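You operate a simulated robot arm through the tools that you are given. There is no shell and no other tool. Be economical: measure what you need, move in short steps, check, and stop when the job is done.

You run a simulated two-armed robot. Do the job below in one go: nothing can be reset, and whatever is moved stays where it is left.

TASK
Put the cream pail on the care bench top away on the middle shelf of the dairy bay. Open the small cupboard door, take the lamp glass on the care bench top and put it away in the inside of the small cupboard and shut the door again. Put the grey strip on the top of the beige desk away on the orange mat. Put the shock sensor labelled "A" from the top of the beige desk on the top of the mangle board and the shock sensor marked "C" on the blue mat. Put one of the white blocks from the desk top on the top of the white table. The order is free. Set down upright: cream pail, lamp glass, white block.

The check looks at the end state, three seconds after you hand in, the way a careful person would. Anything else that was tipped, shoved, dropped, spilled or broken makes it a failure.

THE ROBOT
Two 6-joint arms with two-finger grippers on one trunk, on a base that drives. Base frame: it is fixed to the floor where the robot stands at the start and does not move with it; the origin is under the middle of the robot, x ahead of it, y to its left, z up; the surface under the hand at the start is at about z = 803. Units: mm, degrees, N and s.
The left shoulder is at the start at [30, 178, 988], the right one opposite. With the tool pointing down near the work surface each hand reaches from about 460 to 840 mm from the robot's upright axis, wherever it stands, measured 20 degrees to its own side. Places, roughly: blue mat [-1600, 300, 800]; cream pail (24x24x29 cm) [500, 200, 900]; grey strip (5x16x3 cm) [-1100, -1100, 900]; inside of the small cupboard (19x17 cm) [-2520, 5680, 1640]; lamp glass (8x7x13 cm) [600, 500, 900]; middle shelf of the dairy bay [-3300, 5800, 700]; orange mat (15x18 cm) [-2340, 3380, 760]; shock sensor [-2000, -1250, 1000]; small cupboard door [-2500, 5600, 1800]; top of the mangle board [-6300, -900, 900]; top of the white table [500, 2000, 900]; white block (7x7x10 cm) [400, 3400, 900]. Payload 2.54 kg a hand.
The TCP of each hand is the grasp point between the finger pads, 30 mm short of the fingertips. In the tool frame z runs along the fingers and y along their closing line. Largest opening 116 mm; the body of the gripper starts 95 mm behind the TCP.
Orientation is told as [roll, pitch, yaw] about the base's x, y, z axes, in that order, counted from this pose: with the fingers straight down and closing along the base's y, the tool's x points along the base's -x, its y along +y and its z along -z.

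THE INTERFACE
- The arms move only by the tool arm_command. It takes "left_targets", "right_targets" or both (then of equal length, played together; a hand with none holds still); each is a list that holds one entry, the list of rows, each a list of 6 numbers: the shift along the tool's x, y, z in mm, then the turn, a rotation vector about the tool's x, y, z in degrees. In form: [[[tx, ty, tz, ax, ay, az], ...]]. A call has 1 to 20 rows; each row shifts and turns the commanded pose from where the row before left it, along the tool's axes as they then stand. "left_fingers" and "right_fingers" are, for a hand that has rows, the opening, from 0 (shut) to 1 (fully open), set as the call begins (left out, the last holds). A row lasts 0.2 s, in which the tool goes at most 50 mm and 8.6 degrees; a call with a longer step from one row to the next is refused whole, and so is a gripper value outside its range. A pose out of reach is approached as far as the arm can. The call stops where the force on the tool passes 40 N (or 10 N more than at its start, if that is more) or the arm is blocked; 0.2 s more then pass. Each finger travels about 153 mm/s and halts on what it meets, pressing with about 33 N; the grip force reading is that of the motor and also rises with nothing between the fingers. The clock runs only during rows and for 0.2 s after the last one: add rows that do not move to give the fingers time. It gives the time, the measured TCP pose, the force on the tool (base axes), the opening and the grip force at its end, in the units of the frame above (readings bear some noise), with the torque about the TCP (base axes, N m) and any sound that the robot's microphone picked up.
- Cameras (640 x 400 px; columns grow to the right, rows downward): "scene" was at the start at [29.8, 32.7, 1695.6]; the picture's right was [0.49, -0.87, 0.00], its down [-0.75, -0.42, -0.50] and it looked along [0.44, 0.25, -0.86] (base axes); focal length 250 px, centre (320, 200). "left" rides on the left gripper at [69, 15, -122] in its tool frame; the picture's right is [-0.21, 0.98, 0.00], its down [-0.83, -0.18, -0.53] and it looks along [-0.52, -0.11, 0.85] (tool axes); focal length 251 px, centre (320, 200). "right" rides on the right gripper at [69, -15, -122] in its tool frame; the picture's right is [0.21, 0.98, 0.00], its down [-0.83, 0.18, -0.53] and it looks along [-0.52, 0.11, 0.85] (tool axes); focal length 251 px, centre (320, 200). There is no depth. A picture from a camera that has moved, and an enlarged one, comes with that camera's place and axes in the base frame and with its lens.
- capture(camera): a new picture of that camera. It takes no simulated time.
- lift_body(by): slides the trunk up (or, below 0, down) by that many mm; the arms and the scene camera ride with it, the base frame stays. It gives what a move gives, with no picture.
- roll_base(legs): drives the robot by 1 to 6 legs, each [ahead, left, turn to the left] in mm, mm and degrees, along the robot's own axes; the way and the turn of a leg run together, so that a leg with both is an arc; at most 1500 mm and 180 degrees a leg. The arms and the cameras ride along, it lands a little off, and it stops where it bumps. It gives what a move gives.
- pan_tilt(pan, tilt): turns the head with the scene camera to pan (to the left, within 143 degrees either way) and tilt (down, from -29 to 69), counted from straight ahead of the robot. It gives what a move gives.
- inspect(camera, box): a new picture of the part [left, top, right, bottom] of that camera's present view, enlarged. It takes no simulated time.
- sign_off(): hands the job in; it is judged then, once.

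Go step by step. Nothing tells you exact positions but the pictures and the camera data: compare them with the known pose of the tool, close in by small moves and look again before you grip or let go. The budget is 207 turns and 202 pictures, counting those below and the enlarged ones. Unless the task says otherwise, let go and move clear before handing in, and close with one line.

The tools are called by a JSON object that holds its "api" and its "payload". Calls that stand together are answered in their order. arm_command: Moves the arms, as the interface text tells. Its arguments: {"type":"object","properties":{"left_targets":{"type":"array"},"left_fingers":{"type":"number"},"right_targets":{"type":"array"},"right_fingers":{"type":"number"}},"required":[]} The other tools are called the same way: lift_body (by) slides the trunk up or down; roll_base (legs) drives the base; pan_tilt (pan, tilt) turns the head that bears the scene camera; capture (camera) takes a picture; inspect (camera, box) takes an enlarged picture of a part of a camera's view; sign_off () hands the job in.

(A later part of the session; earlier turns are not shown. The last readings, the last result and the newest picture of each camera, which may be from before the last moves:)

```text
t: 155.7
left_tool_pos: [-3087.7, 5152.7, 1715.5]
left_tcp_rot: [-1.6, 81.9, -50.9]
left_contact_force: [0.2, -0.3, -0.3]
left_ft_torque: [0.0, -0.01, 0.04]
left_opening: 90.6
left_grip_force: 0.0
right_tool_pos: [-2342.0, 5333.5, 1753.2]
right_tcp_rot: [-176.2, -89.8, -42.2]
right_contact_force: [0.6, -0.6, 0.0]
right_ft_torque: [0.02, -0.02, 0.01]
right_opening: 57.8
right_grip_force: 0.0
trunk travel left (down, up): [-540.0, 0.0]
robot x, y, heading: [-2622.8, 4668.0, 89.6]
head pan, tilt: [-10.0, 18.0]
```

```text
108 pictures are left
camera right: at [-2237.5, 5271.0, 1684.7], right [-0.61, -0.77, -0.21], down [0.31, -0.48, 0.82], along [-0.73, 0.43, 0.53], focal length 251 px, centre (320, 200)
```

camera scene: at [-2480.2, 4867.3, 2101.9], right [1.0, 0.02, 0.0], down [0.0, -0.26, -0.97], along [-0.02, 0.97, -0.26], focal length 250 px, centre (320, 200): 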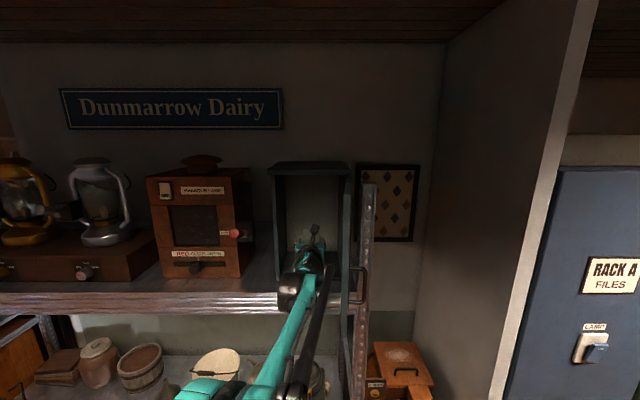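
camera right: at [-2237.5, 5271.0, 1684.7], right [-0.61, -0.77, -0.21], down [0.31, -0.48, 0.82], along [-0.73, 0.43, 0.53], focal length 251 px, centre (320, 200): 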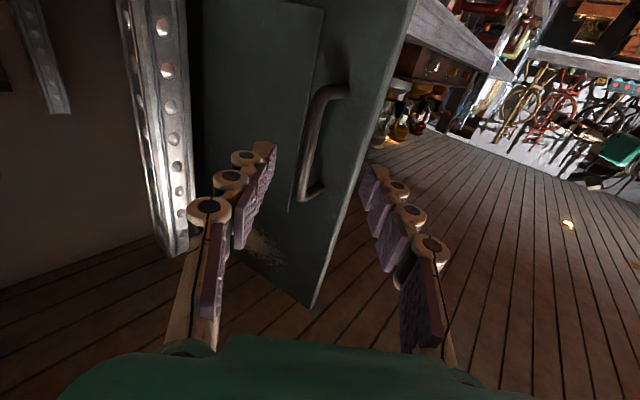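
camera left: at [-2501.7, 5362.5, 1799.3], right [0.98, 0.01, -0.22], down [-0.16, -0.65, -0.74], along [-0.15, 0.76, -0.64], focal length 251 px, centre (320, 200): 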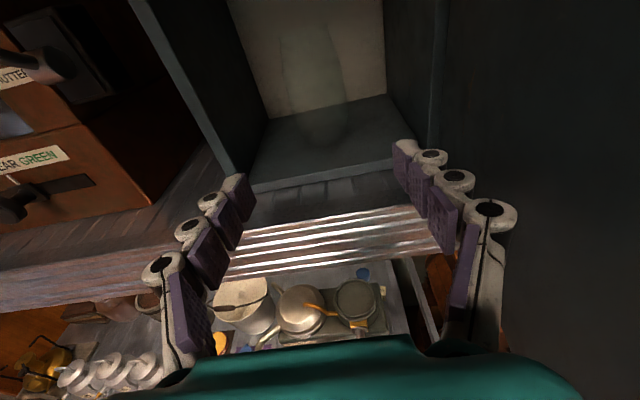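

{"api": "arm_command", "payload": {"right_targets": [[[0, -2, 20, 0, 0, 0], [0, -1, 18, 0, 0, 0], [0, 0, 8, 0, 0, 0], [0, 0, 0, 0, 0, 0]]]}}

{"api": "arm_command", "payload": {"right_targets": [[[0, 0, 0, 0, 0, 0], [0, 0, 0, 0, 0, 0], [0, 0, 0, 0, 0, 0]]], "right_fingers": 0.02}}

{"api": "capture", "payload": {"camera": "right"}}

```text
t: 156.7
left_tool_pos: [-3089.1, 5153.8, 1715.0]
left_tcp_rot: [-1.8, 82.0, -50.8]
left_contact_force: [-0.7, 0.5, 0.1]
left_ft_torque: [0.02, 0.01, 0.01]
left_opening: 90.3
left_grip_force: 0.2
right_tool_pos: [-2377.6, 5364.8, 1754.0]
right_tcp_rot: [179.2, -89.7, -37.5]
right_contact_force: [0.2, 0.1, 0.0]
right_ft_torque: [0.02, 0.02, 0.04]
right_opening: 58.0
right_grip_force: 0.0
trunk travel left (down, up): [-540.0, 0.0]
robot x, y, heading: [-2623.6, 4667.4, 89.7]
head pan, tilt: [-10.0, 18.0]
```

```text
t: 157.5
left_tool_pos: [-3089.4, 5154.9, 1715.0]
left_tcp_rot: [-1.8, 81.9, -51.0]
left_contact_force: [0.8, 0.6, 0.1]
left_ft_torque: [0.0, 0.03, -0.02]
left_opening: 90.2
left_grip_force: 0.1
right_tool_pos: [-2378.6, 5366.5, 1753.1]
right_tcp_rot: [175.1, -89.8, -33.4]
right_contact_force: [-1.4, 6.6, 4.0]
right_ft_torque: [0.39, 0.0, -0.11]
right_opening: 10.1
right_grip_force: 37.8
trunk travel left (down, up): [-540.0, 0.0]
robot x, y, heading: [-2621.3, 4665.8, 89.5]
head pan, tilt: [-10.0, 18.0]
```

```text
107 pictures are left
camera right: at [-2274.0, 5303.4, 1684.6], right [-0.61, -0.77, -0.21], down [0.31, -0.47, 0.82], along [-0.73, 0.43, 0.52], focal length 251 px, centre (320, 200)
```

right: 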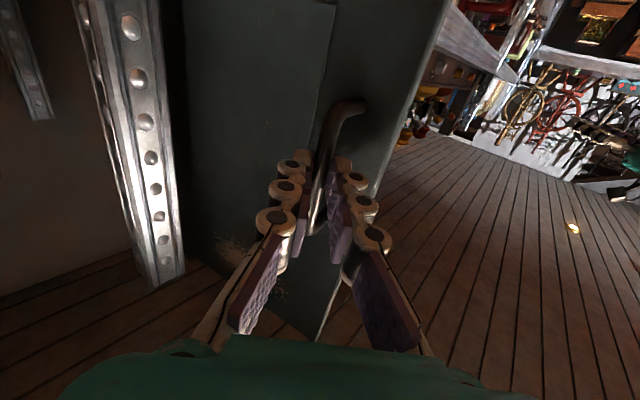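

The grip is near the fingertips; I open slightly, go 10 mm deeper and regrip.

{"api": "arm_command", "payload": {"right_targets": [[[0, 0, 0, 0, 0, 0], [0, 0, 6, 0, 0, 0], [0, 0, 5, 0, 0, 0], [0, 0, 0, 0, 0, 0]]], "right_fingers": 0.25}}

{"api": "arm_command", "payload": {"right_targets": [[[0, 0, 0, 0, 0, 0], [0, 0, 0, 0, 0, 0], [0, 0, 0, 0, 0, 0]]], "right_fingers": 0.02}}

```text
t: 158.5
left_tool_pos: [-3088.4, 5151.6, 1715.0]
left_tcp_rot: [-1.5, 81.9, -50.8]
left_contact_force: [-0.5, 0.2, -0.1]
left_ft_torque: [0.04, 0.02, -0.02]
left_opening: 90.3
left_grip_force: 0.1
right_tool_pos: [-2385.8, 5371.1, 1752.4]
right_tcp_rot: [-175.1, -89.8, -43.1]
right_contact_force: [-0.1, 0.1, 0.3]
right_ft_torque: [0.03, -0.02, -0.03]
right_opening: 28.9
right_grip_force: 0.2
trunk travel left (down, up): [-540.0, 0.0]
robot x, y, heading: [-2621.8, 4662.4, 89.6]
head pan, tilt: [-10.0, 18.0]
```

```text
t: 159.3
left_tool_pos: [-3087.9, 5152.4, 1713.8]
left_tcp_rot: [-1.7, 81.9, -50.8]
left_contact_force: [0.4, -1.4, -0.1]
left_ft_torque: [0.01, 0.0, 0.0]
left_opening: 90.5
left_grip_force: 0.1
right_tool_pos: [-2386.5, 5372.2, 1752.3]
right_tcp_rot: [-175.7, -89.7, -42.5]
right_contact_force: [0.0, 1.3, 0.5]
right_ft_torque: [0.25, -0.13, 0.0]
right_opening: 9.9
right_grip_force: 37.8
trunk travel left (down, up): [-540.0, 0.0]
robot x, y, heading: [-2623.8, 4666.0, 89.6]
head pan, tilt: [-10.0, 18.0]
```

Gripped well. I swing the door back along the same arc, first half.

{"api": "arm_command", "payload": {"right_targets": [[[0, 14.1, 16.9, 3.7, 0, 0], [0, 13.6, 17.3, 4, 0, 0], [0, 13, 17.8, 4, 0, 0], [0, 12.2, 18.2, 3.5, 0, 0], [0, 11.3, 18.6, 3.5, 0, 0], [0, 10.8, 19.1, 4, 0, 0], [0, 9.9, 19.5, 4, 0, 0], [0, 0, 0, 0, 0, 0]]]}}

{"api": "inspect", "payload": {"camera": "scene", "box": [220, 110, 420, 310]}}

```text
t: 161.1
left_tool_pos: [-3088.6, 5151.6, 1715.8]
left_tcp_rot: [-1.4, 81.9, -50.7]
left_contact_force: [-0.4, 0.1, -0.6]
left_ft_torque: [0.02, 0.01, 0.02]
left_opening: 90.6
left_grip_force: 0.0
right_tool_pos: [-2532.1, 5410.7, 1751.5]
right_tcp_rot: [171.7, -89.8, -56.6]
right_contact_force: [-1.2, 0.0, 4.8]
right_ft_torque: [-0.39, -0.35, 0.17]
right_opening: 10.0
right_grip_force: 37.5
trunk travel left (down, up): [-540.0, 0.0]
robot x, y, heading: [-2621.1, 4667.7, 89.3]
head pan, tilt: [-10.0, 18.0]
```

```text
2.00 times, centred on (320, 210) of scene
camera zoom: at [-2605.2, 4726.4, 2096.8], right [0.98, -0.18, 0.0], down [-0.06, -0.3, -0.95], along [0.17, 0.94, -0.31], focal length 500 px, centre (320, 180)
```

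zoom: 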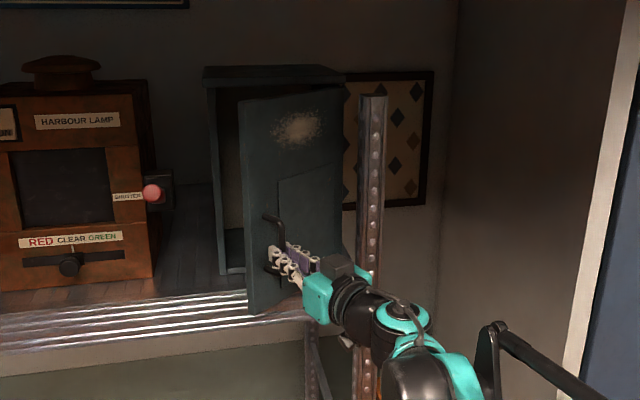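

Very low forces. I finish the second half of the arc.

{"api": "arm_command", "payload": {"right_targets": [[[0, 9.2, 19.7, 3.5, 0, 0], [0, 8.3, 19.8, 3.5, 0, 0], [0, 7.5, 20.4, 4, 0, 0], [0, 6.9, 20.5, 3.5, 0, 0], [0, 5.7, 20.6, 3.5, 0, 0], [0, 4.9, 20.9, 3.5, 0, 0], [0, 3, 14, 3.5, 0, 0], [0, 1, 6, 0, 0, 0], [0, 0, 0, 0, 0, 0]]]}}

{"api": "inspect", "payload": {"camera": "scene", "box": [220, 110, 420, 310]}}

{"api": "capture", "payload": {"camera": "right"}}

```text
t: 163.1
left_tool_pos: [-3089.0, 5150.9, 1716.7]
left_tcp_rot: [-1.1, 81.8, -50.3]
left_contact_force: [-0.5, 0.5, -0.1]
left_ft_torque: [-0.02, 0.02, -0.04]
left_opening: 90.5
left_grip_force: 0.0
right_tool_pos: [-2609.1, 5533.7, 1753.9]
right_tcp_rot: [158.2, -89.8, -68.4]
right_contact_force: [-5.5, -1.9, 7.3]
right_ft_torque: [-0.53, -0.1, -0.04]
right_opening: 8.6
right_grip_force: 36.1
trunk travel left (down, up): [-540.0, 0.0]
robot x, y, heading: [-2626.8, 4665.2, 89.4]
head pan, tilt: [-10.0, 18.0]
```

```text
2.00 times, centred on (320, 210) of scene
camera zoom: at [-2607.1, 4725.9, 2097.1], right [0.98, -0.18, 0.0], down [-0.06, -0.3, -0.95], along [0.17, 0.94, -0.31], focal length 500 px, centre (320, 180)
```

zoom: 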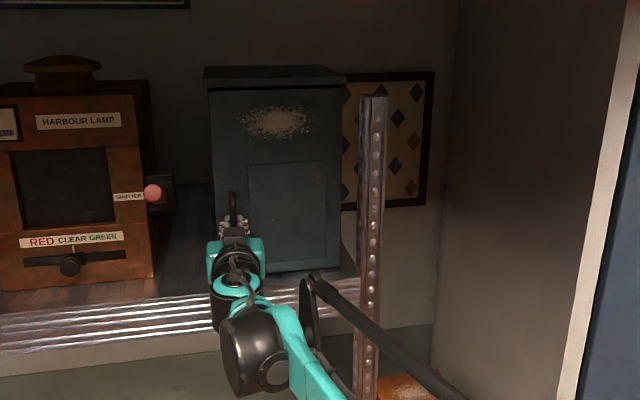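

```text
104 pictures are left
camera right: at [-2594.7, 5413.5, 1686.4], right [-0.98, 0.0, -0.21], down [-0.18, -0.54, 0.82], along [-0.11, 0.84, 0.52], focal length 251 px, centre (320, 200)
```

right: 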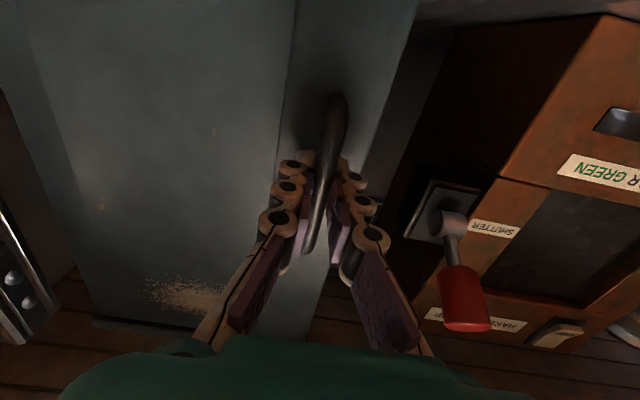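

The door looks shut. I press it a few mm home, release and withdraw.

{"api": "arm_command", "payload": {"right_targets": [[[0, 0, 5, 0, 0, 0], [0, 0, 3, 0, 0, 0], [0, 0, 0, 0, 0, 0]]]}}

{"api": "arm_command", "payload": {"right_targets": [[[0, 0, -3, 0, 0, 0], [0, 0, 0, 0, 0, 0], [0, 0, -20, 0, 0, 0], [0, 0, -40, 0, 0, 0], [0, 0, -40, 0, 0, 0], [0, 0, -40, 0, 0, 0]]], "right_fingers": 0.3}}

{"api": "inspect", "payload": {"camera": "scene", "box": [220, 110, 420, 310]}}

```text
t: 163.6
left_tool_pos: [-3087.4, 5146.8, 1716.3]
left_tcp_rot: [-0.8, 82.1, -50.0]
left_contact_force: [0.1, 0.6, -0.2]
left_ft_torque: [0.02, -0.01, 0.02]
left_opening: 90.5
left_grip_force: 0.0
right_tool_pos: [-2609.3, 5535.6, 1754.7]
right_tcp_rot: [144.3, -89.6, -54.1]
right_contact_force: [-0.7, -21.8, -7.0]
right_ft_torque: [-0.18, -0.34, -0.01]
right_opening: 8.3
right_grip_force: 35.6
trunk travel left (down, up): [-540.0, 0.0]
robot x, y, heading: [-2621.6, 4663.5, 89.4]
head pan, tilt: [-10.0, 18.0]
stopped in row 2 (right hand): the force on the tool passed its limit at 45 N (the readings are from after the stop); the commanded pose is now the measured one
```

```text
t: 165.0
left_tool_pos: [-3087.3, 5150.3, 1716.9]
left_tcp_rot: [-1.4, 82.0, -50.6]
left_contact_force: [-0.7, -0.6, -0.2]
left_ft_torque: [-0.02, -0.02, -0.02]
left_opening: 90.3
left_grip_force: 0.0
right_tool_pos: [-2609.3, 5394.7, 1753.0]
right_tcp_rot: [128.5, -89.7, -38.5]
right_contact_force: [0.3, -0.6, 0.4]
right_ft_torque: [-0.01, -0.04, -0.01]
right_opening: 34.8
right_grip_force: 0.0
trunk travel left (down, up): [-540.0, 0.0]
robot x, y, heading: [-2622.3, 4667.9, 89.3]
head pan, tilt: [-10.0, 18.0]
```

```text
2.00 times, centred on (320, 210) of scene
camera zoom: at [-2604.9, 4724.4, 2096.9], right [0.98, -0.18, 0.0], down [-0.06, -0.3, -0.95], along [0.17, 0.94, -0.31], focal length 500 px, centre (320, 180)
```

zoom: 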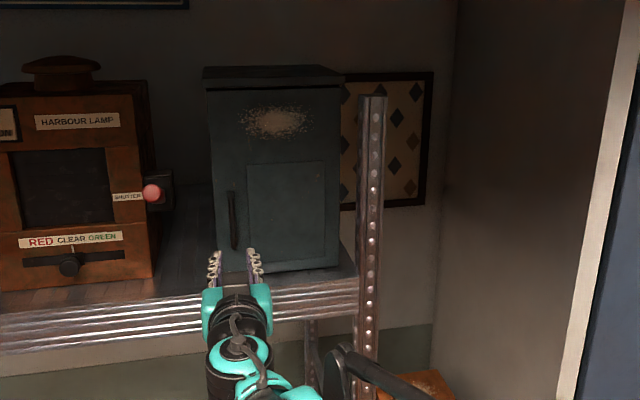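

The door is shut with the glass inside. I drive back to the aisle, lower the trunk and return both hands toward a downward pose.

{"api": "roll_base", "payload": {"legs": [[-150, -850, 0], [0, -900, 0]]}}

{"api": "lift_body", "payload": {"by": -290}}

{"api": "arm_command", "payload": {"right_targets": [[[0, 0, -30, 0, 8.2, 0], [0, 0, -30, 0, 8.2, 0], [0, 0, -30, 0, 8.2, 0], [0, 0, 0, 0, 8.2, 0], [0, 0, 0, 0, 8.2, 0], [0, 0, 0, 0, 8.2, 0], [0, 0, 0, 0, 8.2, 0], [0, 0, 0, 0, 8.2, 0], [0, 0, 0, 0, 8.2, 0], [0, 0, 0, 0, 8.2, 0], [0, 0, 0, 0, 8.0, 0]]], "left_targets": [[[0, 0, 0, 0, -8.2, 0], [0, 0, 0, 0, -8.2, 0], [0, 0, 0, 0, -8.2, 0], [0, 0, 0, 0, -8.2, 0], [0, 0, 0, 0, -8.2, 0], [0, 0, 0, 0, -8.2, 0], [0, 0, 0, 0, -8.2, 0], [0, 0, 0, 0, -8.2, 0], [0, 0, 0, 0, -8.2, 0], [0, 0, 0, 0, -8.2, 0], [0, 0, 0, 0, 0, 0]]]}}

```text
t: 173.9
left_tool_pos: [-1352.5, 4989.3, 1716.4]
left_tcp_rot: [-1.5, 81.9, -50.3]
left_contact_force: [-0.7, -0.8, -0.7]
left_ft_torque: [0.0, 0.03, -0.01]
left_opening: 90.4
left_grip_force: 0.0
right_tool_pos: [-874.6, 5238.0, 1752.2]
right_tcp_rot: [119.0, -89.8, -28.6]
right_contact_force: [-1.2, 0.6, 0.0]
right_ft_torque: [-0.02, 0.01, -0.01]
right_opening: 34.7
right_grip_force: 0.1
trunk travel left (down, up): [-540.0, 0.0]
robot x, y, heading: [-883.7, 4506.2, 89.7]
head pan, tilt: [-10.0, 18.0]
```

```text
t: 176.8
left_tool_pos: [-1351.2, 4988.4, 1425.5]
left_tcp_rot: [-1.5, 81.9, -50.4]
left_contact_force: [0.1, -0.6, -0.7]
left_ft_torque: [0.01, -0.02, -0.01]
left_opening: 90.5
left_grip_force: 0.1
right_tool_pos: [-874.6, 5238.3, 1464.7]
right_tcp_rot: [116.9, -89.8, -26.6]
right_contact_force: [-0.1, -0.3, -0.2]
right_ft_torque: [0.01, -0.02, 0.03]
right_opening: 34.5
right_grip_force: 0.1
trunk travel left (down, up): [-250.0, 290.0]
robot x, y, heading: [-884.5, 4504.9, 89.8]
head pan, tilt: [-10.0, 18.0]
```

```text
t: 179.2
left_tool_pos: [-1350.2, 4991.8, 1423.8]
left_tcp_rot: [-0.4, -0.2, -48.8]
left_contact_force: [-0.3, 1.0, 0.1]
left_ft_torque: [-0.05, 0.01, 0.01]
left_opening: 90.6
left_grip_force: 0.0
right_tool_pos: [-860.0, 5105.2, 1424.4]
right_tcp_rot: [0.2, 0.1, 90.5]
right_contact_force: [0.4, 0.7, 0.2]
right_ft_torque: [-0.07, -0.01, 0.0]
right_opening: 34.8
right_grip_force: 0.1
right hand out of reach, approached as far as the arm can: row 9, 10, 11
trunk travel left (down, up): [-250.0, 290.0]
robot x, y, heading: [-883.4, 4502.5, 89.9]
head pan, tilt: [-10.0, 18.0]
```

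{"api": "roll_base", "payload": {"legs": [[0, 0, -90], [450, -1100, 0]]}}

{"api": "arm_command", "payload": {"left_targets": [[[0, 0, 0, 0, 0, -8.2], [0, 0, 0, 0, 0, -8.2], [0, 0, 0, 0, 0, -8.2], [0, 0, 0, 0, 0, -8.2], [0, 0, 0, 0, 0, -8.2], [0, 0, 0, 0, 0, -8.2], [0, 0, 0, 0, 0, -8.2], [0, 0, 0, 0, 0, -8.2], [0, 0, 0, 0, 0, -8.2], [0, 0, 0, 0, 0, -8.2], [0, 0, 0, 0, 0, -8.2], [0, 0, 0, 0, 0, -8.2], [0, 0, 0, 0, 0, -8.2], [0, 0, 0, 0, 0, -8.2], [0, 0, 0, 0, 0, -8.2], [0, 0, 0, 0, 0, -8.2], [0, 0, 0, 0, 0, -7.5]]]}}

{"api": "pan_tilt", "payload": {"pan": 0, "tilt": 35}}

{"api": "capture", "payload": {"camera": "scene"}}

```text
t: 189.1
left_tool_pos: [45.4, 3877.8, 1425.2]
left_tcp_rot: [-0.2, -0.1, -138.6]
left_contact_force: [0.2, -1.5, 0.1]
left_ft_torque: [0.03, -0.02, -0.01]
left_opening: 90.6
left_grip_force: 0.0
right_tool_pos: [161.1, 3385.4, 1425.6]
right_tcp_rot: [0.2, -0.1, 0.7]
right_contact_force: [-0.2, 0.2, 0.8]
right_ft_torque: [0.04, 0.01, 0.02]
right_opening: 34.7
right_grip_force: 0.0
trunk travel left (down, up): [-250.0, 290.0]
robot x, y, heading: [-440.5, 3408.8, 0.1]
head pan, tilt: [-10.0, 18.0]
```

```text
t: 192.7
left_tool_pos: [43.3, 3877.7, 1425.3]
left_tcp_rot: [0.1, 0.1, 0.3]
left_contact_force: [-0.3, -0.1, -0.6]
left_ft_torque: [-0.01, -0.02, -0.01]
left_opening: 90.7
left_grip_force: 0.1
right_tool_pos: [160.8, 3387.4, 1425.3]
right_tcp_rot: [0.2, -0.1, 0.8]
right_contact_force: [-0.1, -0.3, 0.4]
right_ft_torque: [0.02, 0.01, -0.02]
right_opening: 34.8
right_grip_force: 0.1
trunk travel left (down, up): [-250.0, 290.0]
robot x, y, heading: [-439.5, 3407.6, 0.1]
head pan, tilt: [-10.0, 18.0]
```

```text
t: 193.5
left_tool_pos: [44.0, 3877.2, 1425.4]
left_tcp_rot: [0.1, 0.2, 0.2]
left_contact_force: [0.5, 0.0, -0.4]
left_ft_torque: [0.03, -0.01, 0.03]
left_opening: 90.7
left_grip_force: 0.1
right_tool_pos: [160.8, 3387.7, 1425.8]
right_tcp_rot: [0.1, -0.1, 0.7]
right_contact_force: [0.2, 0.2, 0.1]
right_ft_torque: [0.03, 0.0, 0.01]
right_opening: 34.9
right_grip_force: 0.0
trunk travel left (down, up): [-250.0, 290.0]
robot x, y, heading: [-436.5, 3407.8, 0.3]
head pan, tilt: [0.0, 35.0]
```

```text
102 pictures are left
camera scene: at [-378.4, 3407.1, 1779.8], right [0.0, -1.0, 0.0], down [-0.57, 0.0, -0.82], along [0.82, 0.0, -0.57], focal length 250 px, centre (320, 200)
```

scene: 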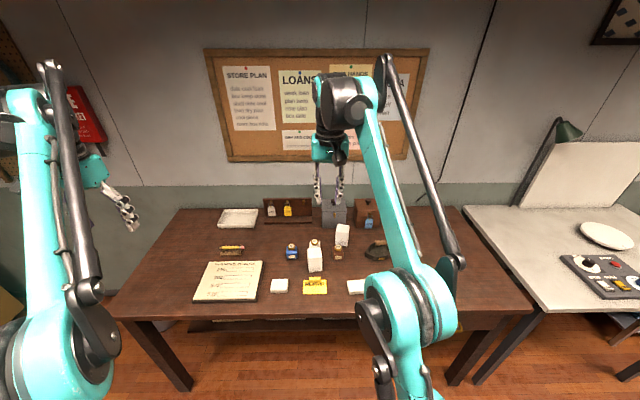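

{"api": "inspect", "payload": {"camera": "scene", "box": [200, 180, 400, 310]}}

{"api": "capture", "payload": {"camera": "right"}}

```text
3.08 times, centred on (300, 245) of scene
camera zoom: at [-378.4, 3407.1, 1779.8], right [0.0, -1.0, 0.0], down [-0.57, 0.0, -0.82], along [0.82, 0.0, -0.57], focal length 769 px, centre (382, 62)
```

zoom: 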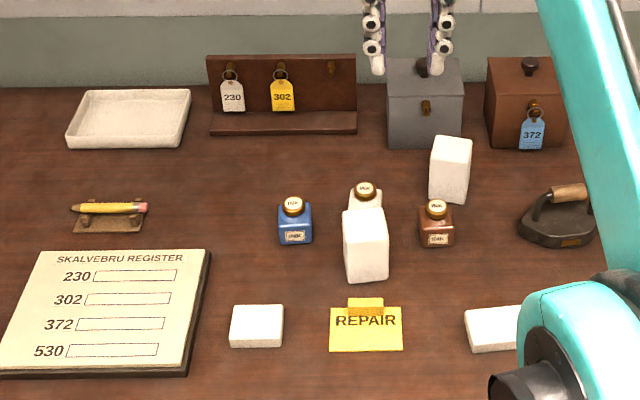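

```text
100 pictures are left
camera right: at [91.0, 3370.5, 1548.6], right [-0.23, 0.97, 0.0], down [0.82, 0.19, 0.54], along [0.52, 0.12, -0.84], focal length 251 px, centre (320, 200)
```

right: 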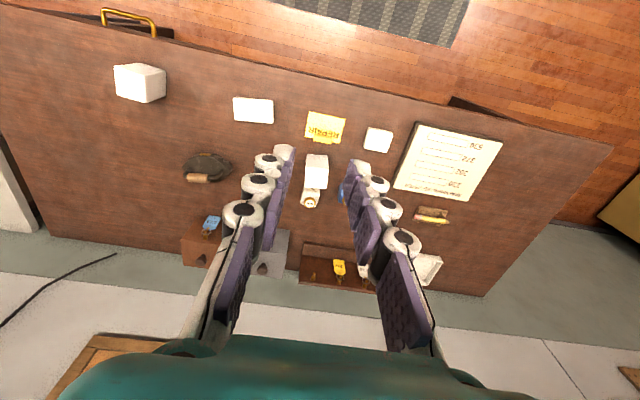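

Several white blocks stand on the desk; one sits alone near (290, 2945), close to the white table. I move in line with it and look.

{"api": "roll_base", "payload": {"legs": [[0, -420, 0]]}}

{"api": "capture", "payload": {"camera": "scene"}}

{"api": "capture", "payload": {"camera": "right"}}

```text
t: 196.1
left_tool_pos: [46.8, 3447.6, 1425.5]
left_tcp_rot: [0.0, 0.2, -0.5]
left_contact_force: [0.0, 0.6, -0.4]
left_ft_torque: [0.05, -0.01, 0.0]
left_opening: 90.5
left_grip_force: 0.1
right_tool_pos: [159.5, 2956.2, 1425.8]
right_tcp_rot: [0.2, -0.1, 0.2]
right_contact_force: [0.3, 0.0, -0.2]
right_ft_torque: [-0.01, -0.02, 0.04]
right_opening: 34.9
right_grip_force: 0.0
trunk travel left (down, up): [-250.0, 290.0]
robot x, y, heading: [-438.9, 2980.2, -0.2]
head pan, tilt: [0.0, 35.0]
```

```text
99 pictures are left
camera scene: at [-379.4, 2982.3, 1779.7], right [-0.01, -1.0, 0.0], down [-0.57, 0.0, -0.82], along [0.82, -0.01, -0.57], focal length 250 px, centre (320, 200)
```

scene: 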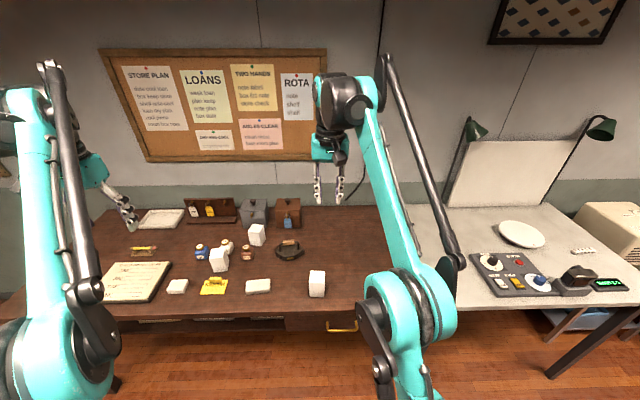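

```text
98 pictures are left
camera right: at [89.7, 2941.3, 1548.5], right [-0.22, 0.98, 0.0], down [0.82, 0.18, 0.54], along [0.52, 0.12, -0.84], focal length 251 px, centre (320, 200)
```

right: 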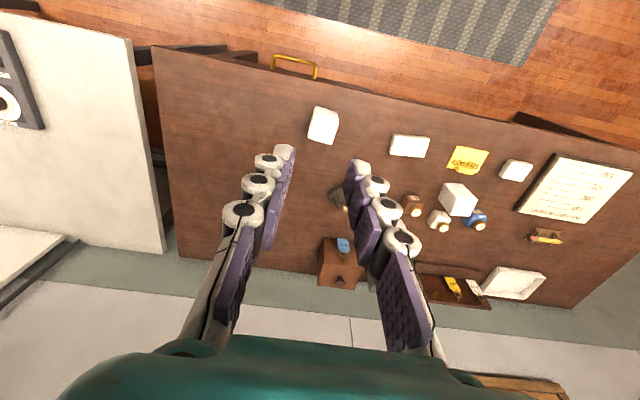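

{"api": "inspect", "payload": {"camera": "scene", "box": [260, 240, 380, 330]}}

{"api": "inspect", "payload": {"camera": "right", "box": [260, 80, 380, 170]}}

```text
4.44 times, centred on (320, 285) of scene
camera zoom: at [-379.4, 2982.3, 1779.7], right [-0.01, -1.0, 0.0], down [-0.57, 0.0, -0.82], along [0.82, -0.01, -0.57], focal length 1111 px, centre (320, -178)
```

zoom: 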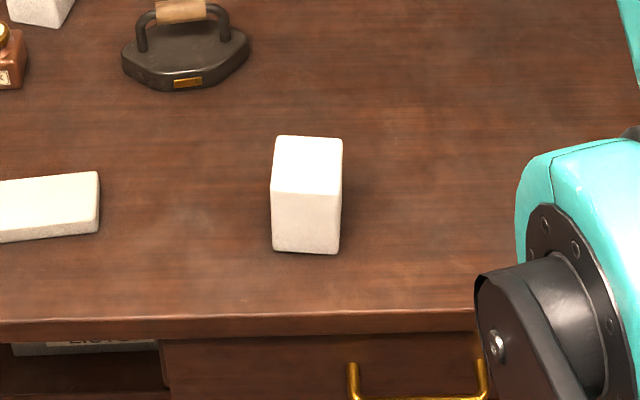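

```text
4.44 times, centred on (320, 125) of right
camera zoom: at [89.7, 2941.3, 1548.5], right [-0.22, 0.98, 0.0], down [0.82, 0.18, 0.54], along [0.52, 0.12, -0.84], focal length 1118 px, centre (320, 533)
```

zoom: 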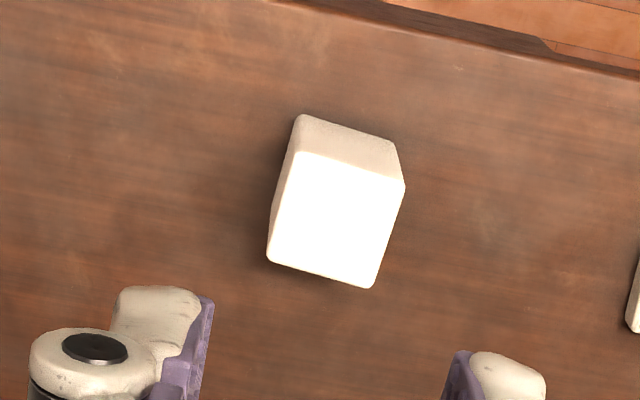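

The block stands upright, nearly square to me, at about (290, 2988). I drive a bit closer, open and lower the right hand over it.

{"api": "roll_base", "payload": {"legs": [[125, 30, 0]]}}

{"api": "arm_command", "payload": {"right_targets": [[[0, 0, 45, 0, 0, 0], [0, 0, 45, 0, 0, 0], [0, 0, 45, 0, 0, 0], [0, 0, 45, 0, 0, 0], [0, 0, 45, 0, 0, 0], [0, 0, 45, 0, 0, 0], [0, 0, 45, 0, 0, 0], [0, 0, 35, 0, 0, 0], [0, 0, 0, 0, 0, 0]]], "right_fingers": 1}}

{"api": "capture", "payload": {"camera": "right"}}

{"api": "capture", "payload": {"camera": "scene"}}

```text
t: 197.4
left_tool_pos: [175.1, 3477.7, 1424.7]
left_tcp_rot: [0.1, 0.2, -0.4]
left_contact_force: [1.4, 0.2, -0.9]
left_ft_torque: [0.01, 0.04, 0.02]
left_opening: 90.4
left_grip_force: 0.0
right_tool_pos: [287.0, 2985.9, 1425.7]
right_tcp_rot: [0.2, -0.2, 0.1]
right_contact_force: [1.6, 0.0, 1.0]
right_ft_torque: [0.0, 0.02, 0.02]
right_opening: 34.7
right_grip_force: 0.1
trunk travel left (down, up): [-250.0, 290.0]
robot x, y, heading: [-308.7, 3009.7, -0.5]
head pan, tilt: [0.0, 35.0]
```

```text
t: 199.4
left_tool_pos: [174.8, 3478.1, 1425.7]
left_tcp_rot: [0.2, 0.2, -0.4]
left_contact_force: [-0.5, -1.0, -0.3]
left_ft_torque: [-0.01, 0.0, 0.03]
left_opening: 90.4
left_grip_force: 0.2
right_tool_pos: [287.3, 2987.0, 1074.8]
right_tcp_rot: [0.2, -0.1, 0.1]
right_contact_force: [0.9, 0.4, -0.5]
right_ft_torque: [0.02, -0.05, -0.03]
right_opening: 116.4
right_grip_force: 0.1
trunk travel left (down, up): [-250.0, 290.0]
robot x, y, heading: [-311.9, 3007.1, -0.1]
head pan, tilt: [0.0, 35.0]
```

```text
95 pictures are left
camera right: at [218.2, 2971.3, 1198.0], right [-0.22, 0.98, 0.0], down [0.82, 0.18, 0.54], along [0.52, 0.12, -0.84], focal length 251 px, centre (320, 200)
```

right: 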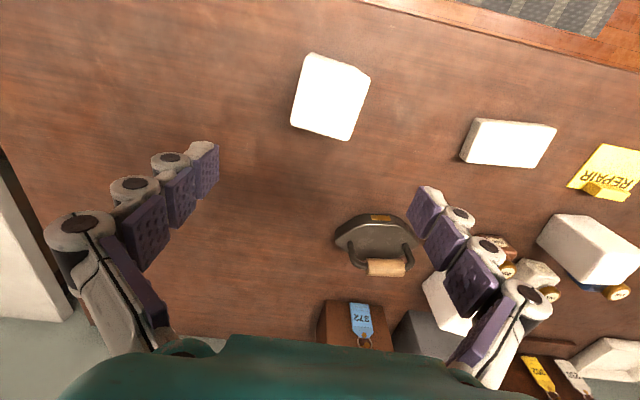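

```text
94 pictures are left
camera scene: at [-252.0, 3011.2, 1779.7], right [-0.01, -1.0, 0.0], down [-0.57, 0.0, -0.82], along [0.82, -0.01, -0.57], focal length 250 px, centre (320, 200)
```

scene: 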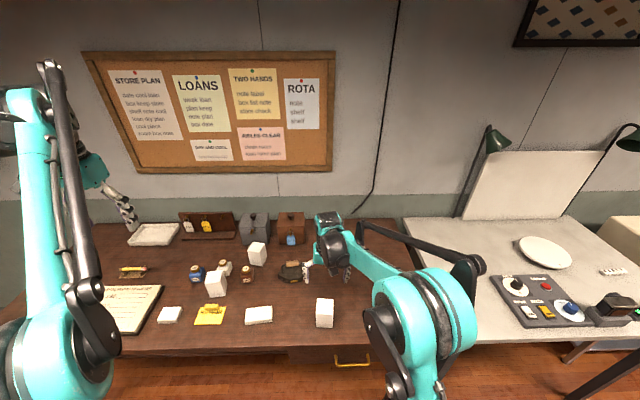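

{"api": "arm_command", "payload": {"right_targets": [[[17, 10, 40, 0, 0, 0], [0, 0, 45, 0, 0, 0], [0, 0, 45, 0, 0, 0], [0, 0, 0, 0, 0, 0]]]}}

{"api": "capture", "payload": {"camera": "right"}}

{"api": "inspect", "payload": {"camera": "scene", "box": [250, 230, 400, 340]}}

```text
t: 200.4
left_tool_pos: [174.1, 3478.3, 1426.3]
left_tcp_rot: [0.1, 0.2, -0.5]
left_contact_force: [-0.6, 0.1, -0.5]
left_ft_torque: [-0.01, 0.02, -0.03]
left_opening: 90.6
left_grip_force: 0.0
right_tool_pos: [270.9, 2996.3, 945.3]
right_tcp_rot: [0.3, -0.1, 0.2]
right_contact_force: [-0.1, -0.6, 0.1]
right_ft_torque: [-0.01, -0.01, 0.02]
right_opening: 115.8
right_grip_force: 0.1
trunk travel left (down, up): [-250.0, 290.0]
robot x, y, heading: [-311.3, 3013.7, -0.4]
head pan, tilt: [0.0, 35.0]
```

```text
93 pictures are left
camera right: at [201.7, 2981.4, 1067.9], right [-0.22, 0.98, 0.0], down [0.82, 0.18, 0.54], along [0.52, 0.12, -0.84], focal length 251 px, centre (320, 200)
```

right: 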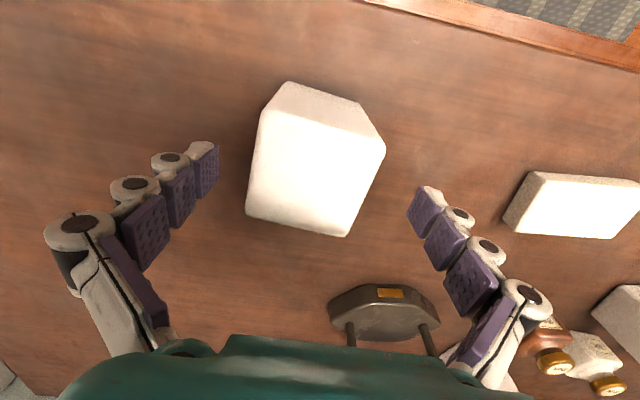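

```text
3.64 times, centred on (325, 285) of scene
camera zoom: at [-252.4, 3011.0, 1779.8], right [-0.01, -1.0, 0.0], down [-0.57, 0.0, -0.82], along [0.82, -0.01, -0.57], focal length 909 px, centre (302, -109)
```

zoom: 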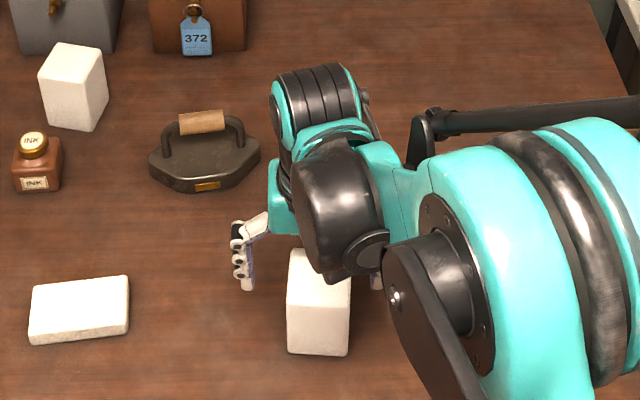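

The block top is at about z=935 and centred under the hand. I go down 52 mm and grip.

{"api": "arm_command", "payload": {"right_targets": [[[0, -4, 26, 0, 0, 0], [0, 0, 26, 0, 0, 0], [0, 0, 0, 0, 0, 0]]]}}

{"api": "arm_command", "payload": {"right_targets": [[[0, 0, 0, 0, 0, 0], [0, 0, 0, 0, 0, 0], [0, 0, 0, 0, 0, 0]]], "right_fingers": 0.45}}

{"api": "arm_command", "payload": {"right_targets": [[[0, 0, -40, 0, 0, 0], [0, 0, -45, 0, 0, 0], [0, 0, -45, 0, 0, 0], [0, 0, -45, 0, 0, 0], [0, 0, -45, 0, 0, 0], [0, 0, 0, 0, 0, 0]]]}}

{"api": "capture", "payload": {"camera": "right"}}

```text
t: 201.2
left_tool_pos: [176.3, 3478.9, 1424.8]
left_tcp_rot: [0.2, 0.1, -0.4]
left_contact_force: [0.2, -0.3, 0.4]
left_ft_torque: [-0.02, -0.01, 0.04]
left_opening: 90.4
left_grip_force: 0.1
right_tool_pos: [272.2, 2994.7, 893.7]
right_tcp_rot: [0.2, 0.0, 0.1]
right_contact_force: [-0.3, 0.0, 0.2]
right_ft_torque: [0.01, 0.0, 0.0]
right_opening: 116.2
right_grip_force: 0.1
trunk travel left (down, up): [-250.0, 290.0]
robot x, y, heading: [-311.5, 3010.0, -0.6]
head pan, tilt: [0.0, 35.0]
```

```text
t: 202.0
left_tool_pos: [174.9, 3478.5, 1426.3]
left_tcp_rot: [0.1, 0.2, -0.3]
left_contact_force: [0.5, 0.1, -0.2]
left_ft_torque: [-0.01, 0.05, 0.01]
left_opening: 90.5
left_grip_force: 0.1
right_tool_pos: [271.1, 2993.9, 894.2]
right_tcp_rot: [0.2, -0.1, 0.0]
right_contact_force: [0.4, 0.8, 2.7]
right_ft_torque: [-0.08, 0.02, 0.01]
right_opening: 60.9
right_grip_force: 33.0
trunk travel left (down, up): [-250.0, 290.0]
robot x, y, heading: [-310.7, 3010.7, -0.2]
head pan, tilt: [0.0, 35.0]
```

```text
t: 203.4
left_tool_pos: [177.0, 3477.2, 1424.2]
left_tcp_rot: [0.1, 0.3, -0.3]
left_contact_force: [0.3, -0.1, -0.2]
left_ft_torque: [0.01, 0.03, -0.01]
left_opening: 90.5
left_grip_force: 0.0
right_tool_pos: [271.3, 2994.8, 1113.7]
right_tcp_rot: [0.3, -0.1, 0.1]
right_contact_force: [0.6, -0.5, -0.2]
right_ft_torque: [-0.02, 0.05, 0.01]
right_opening: 60.7
right_grip_force: 33.0
trunk travel left (down, up): [-250.0, 290.0]
robot x, y, heading: [-308.8, 3012.7, -0.4]
head pan, tilt: [0.0, 35.0]
```

```text
91 pictures are left
camera right: at [202.0, 2979.4, 1237.3], right [-0.22, 0.98, 0.0], down [0.82, 0.18, 0.54], along [0.52, 0.12, -0.84], focal length 251 px, centre (320, 200)
```

right: 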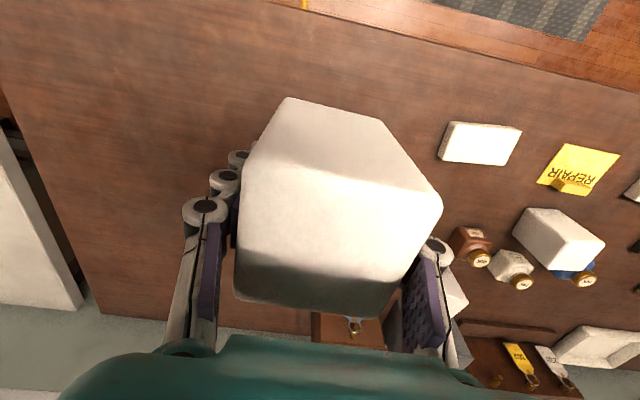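

The block is held. I carry it to the empty front-left part of the white table.

{"api": "roll_base", "payload": {"legs": [[0, -620, 0], [130, 0, 0]]}}

{"api": "capture", "payload": {"camera": "scene"}}

{"api": "capture", "payload": {"camera": "right"}}

```text
t: 207.7
left_tool_pos: [303.2, 2873.3, 1425.5]
left_tcp_rot: [0.1, 0.3, 0.1]
left_contact_force: [-0.3, -0.7, -1.1]
left_ft_torque: [-0.04, 0.04, -0.04]
left_opening: 90.6
left_grip_force: 0.0
right_tool_pos: [402.4, 2392.3, 1114.2]
right_tcp_rot: [0.1, -0.1, 0.6]
right_contact_force: [0.7, -0.8, -0.8]
right_ft_torque: [0.02, 0.0, -0.03]
right_opening: 60.7
right_grip_force: 32.6
trunk travel left (down, up): [-250.0, 290.0]
robot x, y, heading: [-181.0, 2402.4, 0.2]
head pan, tilt: [0.0, 35.0]
```

```text
90 pictures are left
camera scene: at [-120.3, 2404.8, 1779.7], right [0.0, -1.0, 0.0], down [-0.57, 0.0, -0.82], along [0.82, 0.0, -0.57], focal length 250 px, centre (320, 200)
```

scene: 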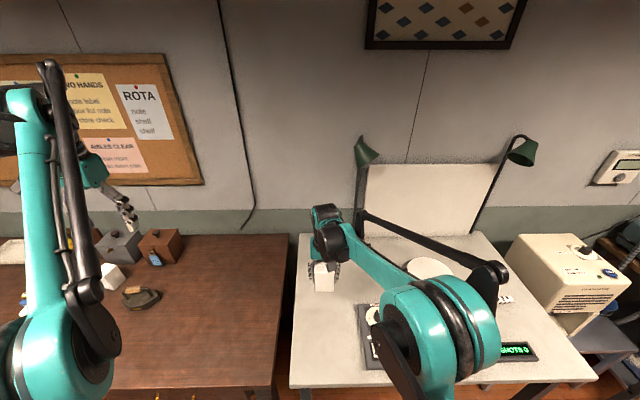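

```text
89 pictures are left
camera right: at [332.7, 2377.0, 1237.0], right [-0.23, 0.97, 0.0], down [0.82, 0.19, 0.54], along [0.52, 0.12, -0.84], focal length 251 px, centre (320, 200)
```

right: 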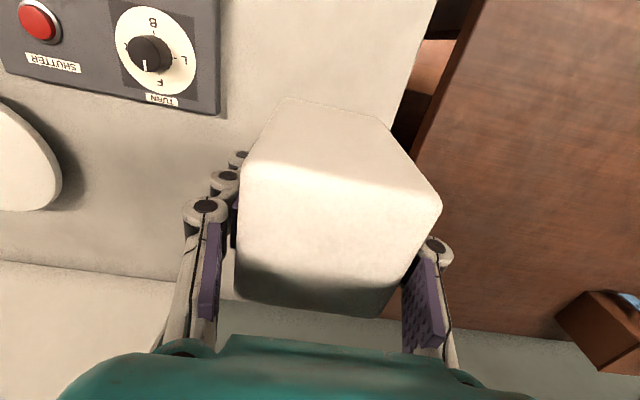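

The hand is over an empty spot at (402, 2392). I lower toward the table and check height.

{"api": "arm_command", "payload": {"right_targets": [[[0, 0, 45, 0, 0, 0], [0, 0, 45, 0, 0, 0], [0, 0, 45, 0, 0, 0], [0, 0, 45, 0, 0, 0], [0, 0, 20, 0, 0, 0], [0, 0, 0, 0, 0, 0]]]}}

{"api": "inspect", "payload": {"camera": "scene", "box": [260, 200, 400, 320]}}

{"api": "capture", "payload": {"camera": "right"}}

```text
t: 209.1
left_tool_pos: [302.5, 2874.9, 1425.4]
left_tcp_rot: [0.1, 0.1, 0.1]
left_contact_force: [0.1, 0.3, 0.0]
left_ft_torque: [0.01, -0.03, 0.03]
left_opening: 90.5
left_grip_force: 0.0
right_tool_pos: [401.1, 2394.7, 914.6]
right_tcp_rot: [0.2, -0.1, 0.7]
right_contact_force: [0.2, -0.1, 0.0]
right_ft_torque: [0.02, -0.03, 0.02]
right_opening: 60.5
right_grip_force: 32.9
trunk travel left (down, up): [-250.0, 290.0]
robot x, y, heading: [-178.1, 2407.5, 0.2]
head pan, tilt: [0.0, 35.0]
```

```text
3.33 times, centred on (330, 260) of scene
camera zoom: at [-121.0, 2404.8, 1779.7], right [0.0, -1.0, 0.0], down [-0.57, 0.0, -0.82], along [0.82, 0.0, -0.57], focal length 833 px, centre (287, 0)
```

zoom: 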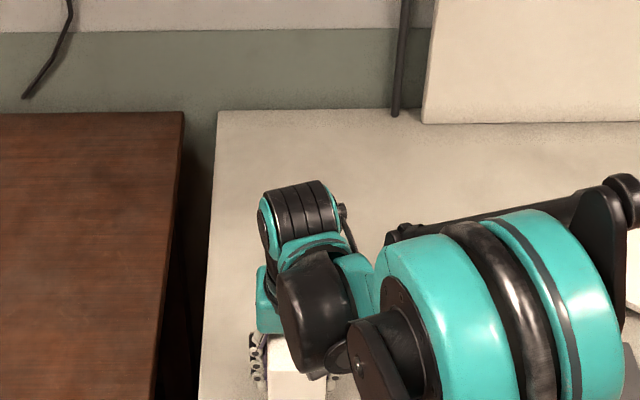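

```text
87 pictures are left
camera right: at [331.6, 2379.2, 1037.8], right [-0.23, 0.97, 0.0], down [0.82, 0.19, 0.54], along [0.52, 0.12, -0.84], focal length 251 px, centre (320, 200)
```

right: 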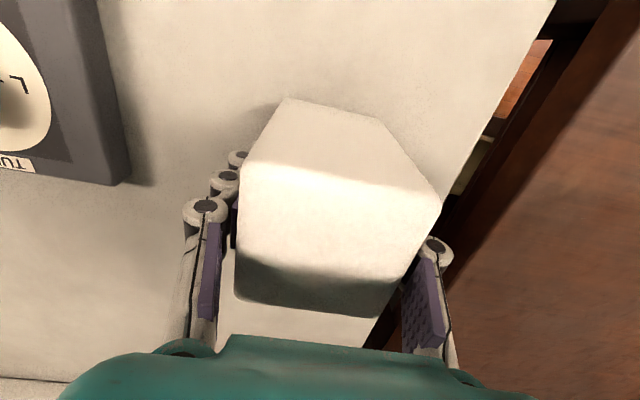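

{"api": "arm_command", "payload": {"right_targets": [[[0, 0, 6, 0, 0, 0], [0, 0, 6, 0, 0, 0], [0, 0, 6, 0, 0, 0], [0, 0, 6, 0, 0, 0], [0, 0, 6, 0, 0, 0], [0, 0, 4, 0, 0, 0]]]}}

{"api": "capture", "payload": {"camera": "right"}}

```text
t: 210.3
left_tool_pos: [298.4, 2875.4, 1426.6]
left_tcp_rot: [0.1, 0.1, 0.0]
left_contact_force: [0.0, -0.3, -0.8]
left_ft_torque: [0.02, 0.0, 0.0]
left_opening: 90.7
left_grip_force: 0.1
right_tool_pos: [400.1, 2392.2, 887.5]
right_tcp_rot: [0.1, -0.2, 0.7]
right_contact_force: [-3.2, -0.5, 30.1]
right_ft_torque: [-0.28, 0.09, -0.04]
right_opening: 60.8
right_grip_force: 33.2
trunk travel left (down, up): [-250.0, 290.0]
robot x, y, heading: [-178.4, 2404.3, 0.2]
head pan, tilt: [0.0, 35.0]
stopped in row 6 (right hand): the force on the tool passed its limit at 60 N (the readings are from after the stop); the commanded pose is now the measured one
```

```text
86 pictures are left
camera right: at [330.8, 2378.1, 1010.7], right [-0.23, 0.97, 0.0], down [0.82, 0.19, 0.54], along [0.52, 0.12, -0.84], focal length 251 px, centre (320, 200)
```

right: 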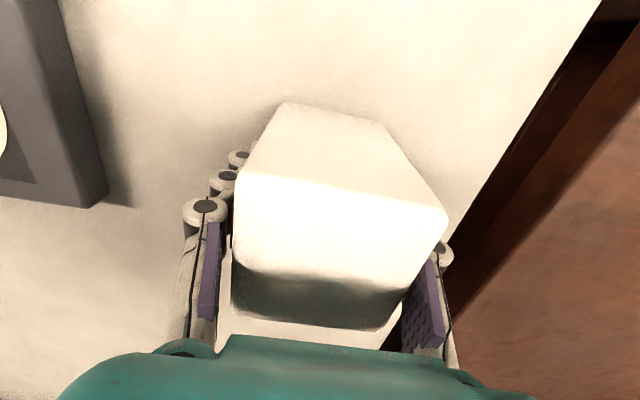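

The block is on the table. I ease off, release and rise.

{"api": "arm_command", "payload": {"right_targets": [[[0, 0, -2, 0, 0, 0], [0, 0, 0, 0, 0, 0]]]}}

{"api": "arm_command", "payload": {"right_targets": [[[0, 0, 0, 0, 0, 0], [0, 0, 0, 0, 0, 0], [0, 0, 0, 0, 0, 0], [0, 0, -30, 0, 0, 0], [0, 0, -45, 0, 0, 0], [0, 0, -45, 0, 0, 0], [0, 0, -45, 0, 0, 0]]], "right_fingers": 0.85}}

{"api": "capture", "payload": {"camera": "right"}}

```text
t: 210.9
left_tool_pos: [299.1, 2873.9, 1425.5]
left_tcp_rot: [0.1, 0.1, 0.1]
left_contact_force: [0.5, -0.4, 1.0]
left_ft_torque: [0.0, 0.02, 0.01]
left_opening: 90.5
left_grip_force: 0.1
right_tool_pos: [402.0, 2393.8, 887.9]
right_tcp_rot: [0.3, -0.1, 0.7]
right_contact_force: [-4.2, -3.1, 9.3]
right_ft_torque: [-0.19, 0.0, -0.11]
right_opening: 60.5
right_grip_force: 33.0
trunk travel left (down, up): [-250.0, 290.0]
robot x, y, heading: [-180.5, 2407.6, 0.1]
head pan, tilt: [0.0, 35.0]
```

```text
t: 212.5
left_tool_pos: [299.9, 2874.1, 1426.7]
left_tcp_rot: [0.0, 0.2, 0.0]
left_contact_force: [-0.2, -0.3, -0.4]
left_ft_torque: [0.02, -0.03, 0.01]
left_opening: 90.3
left_grip_force: 0.0
right_tool_pos: [399.4, 2394.2, 1054.8]
right_tcp_rot: [0.1, -0.1, 0.6]
right_contact_force: [-0.1, 0.1, 1.0]
right_ft_torque: [0.04, 0.0, -0.01]
right_opening: 98.6
right_grip_force: 0.1
trunk travel left (down, up): [-250.0, 290.0]
robot x, y, heading: [-180.2, 2408.1, 0.5]
head pan, tilt: [0.0, 35.0]
```

```text
85 pictures are left
camera right: at [330.0, 2378.0, 1177.0], right [-0.23, 0.97, 0.0], down [0.82, 0.19, 0.54], along [0.52, 0.12, -0.84], focal length 251 px, centre (320, 200)
```

right: 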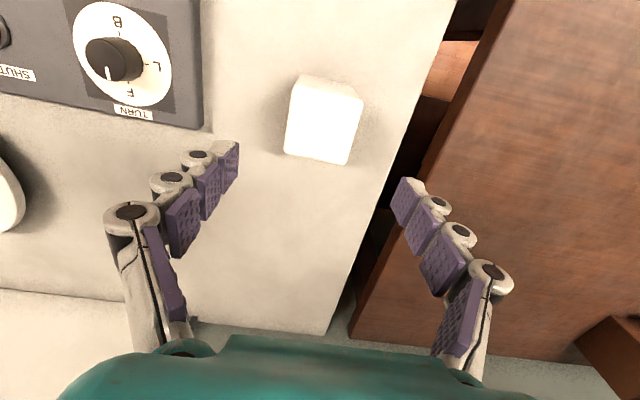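

The block stands upright on the white table. Next I drive down the aisle toward the beige desk and look at it.

{"api": "roll_base", "payload": {"legs": [[-150, 0, 0], [0, -1300, 0], [0, -1300, 0]]}}

{"api": "pan_tilt", "payload": {"pan": -135, "tilt": 25}}

{"api": "capture", "payload": {"camera": "scene"}}

```text
t: 226.1
left_tool_pos: [149.7, 293.0, 1425.0]
left_tcp_rot: [0.1, 0.2, -0.5]
left_contact_force: [-1.4, 0.1, -0.8]
left_ft_torque: [0.01, 0.03, 0.0]
left_opening: 90.5
left_grip_force: 0.0
right_tool_pos: [243.2, -189.7, 1052.0]
right_tcp_rot: [0.2, -0.1, 0.1]
right_contact_force: [-0.3, 0.2, -0.1]
right_ft_torque: [0.02, 0.01, -0.02]
right_opening: 98.4
right_grip_force: 0.0
trunk travel left (down, up): [-250.0, 290.0]
robot x, y, heading: [-334.5, -175.9, -0.4]
head pan, tilt: [0.0, 35.0]
```

```text
t: 228.2
left_tool_pos: [150.0, 292.9, 1424.7]
left_tcp_rot: [0.1, 0.2, -0.6]
left_contact_force: [-0.2, 0.2, -0.5]
left_ft_torque: [0.02, -0.03, 0.02]
left_opening: 90.5
left_grip_force: 0.1
right_tool_pos: [242.4, -188.9, 1053.4]
right_tcp_rot: [0.2, -0.1, -0.1]
right_contact_force: [0.1, -0.2, -0.6]
right_ft_torque: [-0.01, 0.01, 0.01]
right_opening: 98.8
right_grip_force: 0.0
trunk travel left (down, up): [-250.0, 290.0]
robot x, y, heading: [-337.8, -172.6, -0.6]
head pan, tilt: [-135.0, 25.0]
```

```text
84 pictures are left
camera scene: at [-431.8, -235.7, 1795.5], right [-0.7, 0.71, 0.0], down [0.3, 0.3, -0.91], along [-0.65, -0.64, -0.42], focal length 250 px, centre (320, 200)
```

scene: 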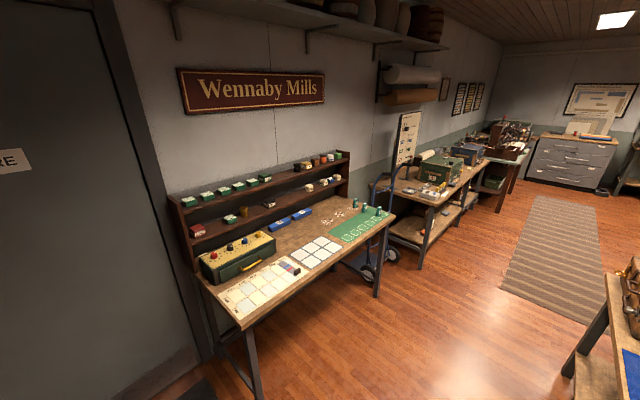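

{"api": "inspect", "payload": {"camera": "scene", "box": [170, 140, 400, 330]}}

{"api": "inspect", "payload": {"camera": "scene", "box": [300, 170, 420, 260]}}

```text
2.11 times, centred on (285, 235) of scene
camera zoom: at [-431.8, -235.7, 1795.5], right [-0.7, 0.71, 0.0], down [0.3, 0.3, -0.91], along [-0.65, -0.64, -0.42], focal length 526 px, centre (394, 126)
```

zoom: 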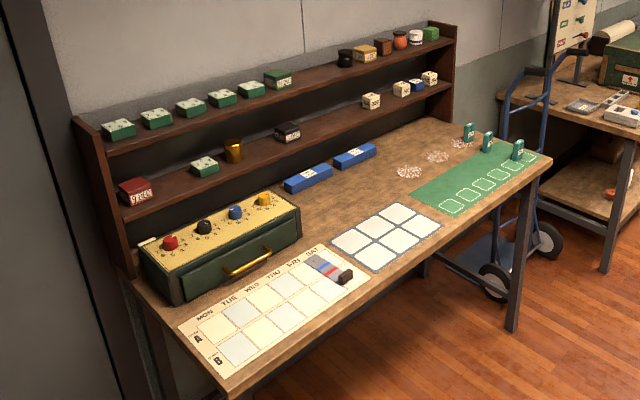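

```text
4.44 times, centred on (360, 215) of scene
camera zoom: at [-431.8, -235.7, 1795.5], right [-0.7, 0.71, 0.0], down [0.3, 0.3, -0.91], along [-0.65, -0.64, -0.42], focal length 1111 px, centre (142, 133)
```

zoom: 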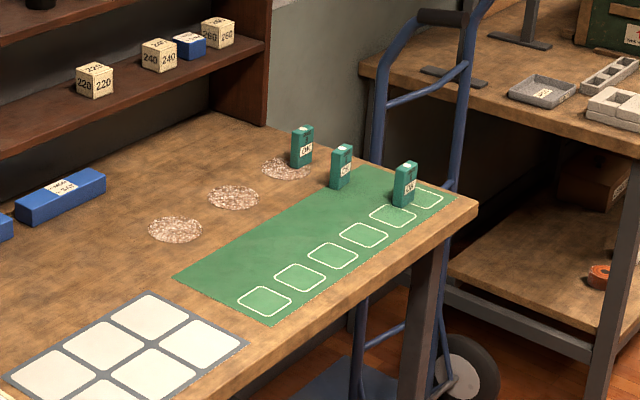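

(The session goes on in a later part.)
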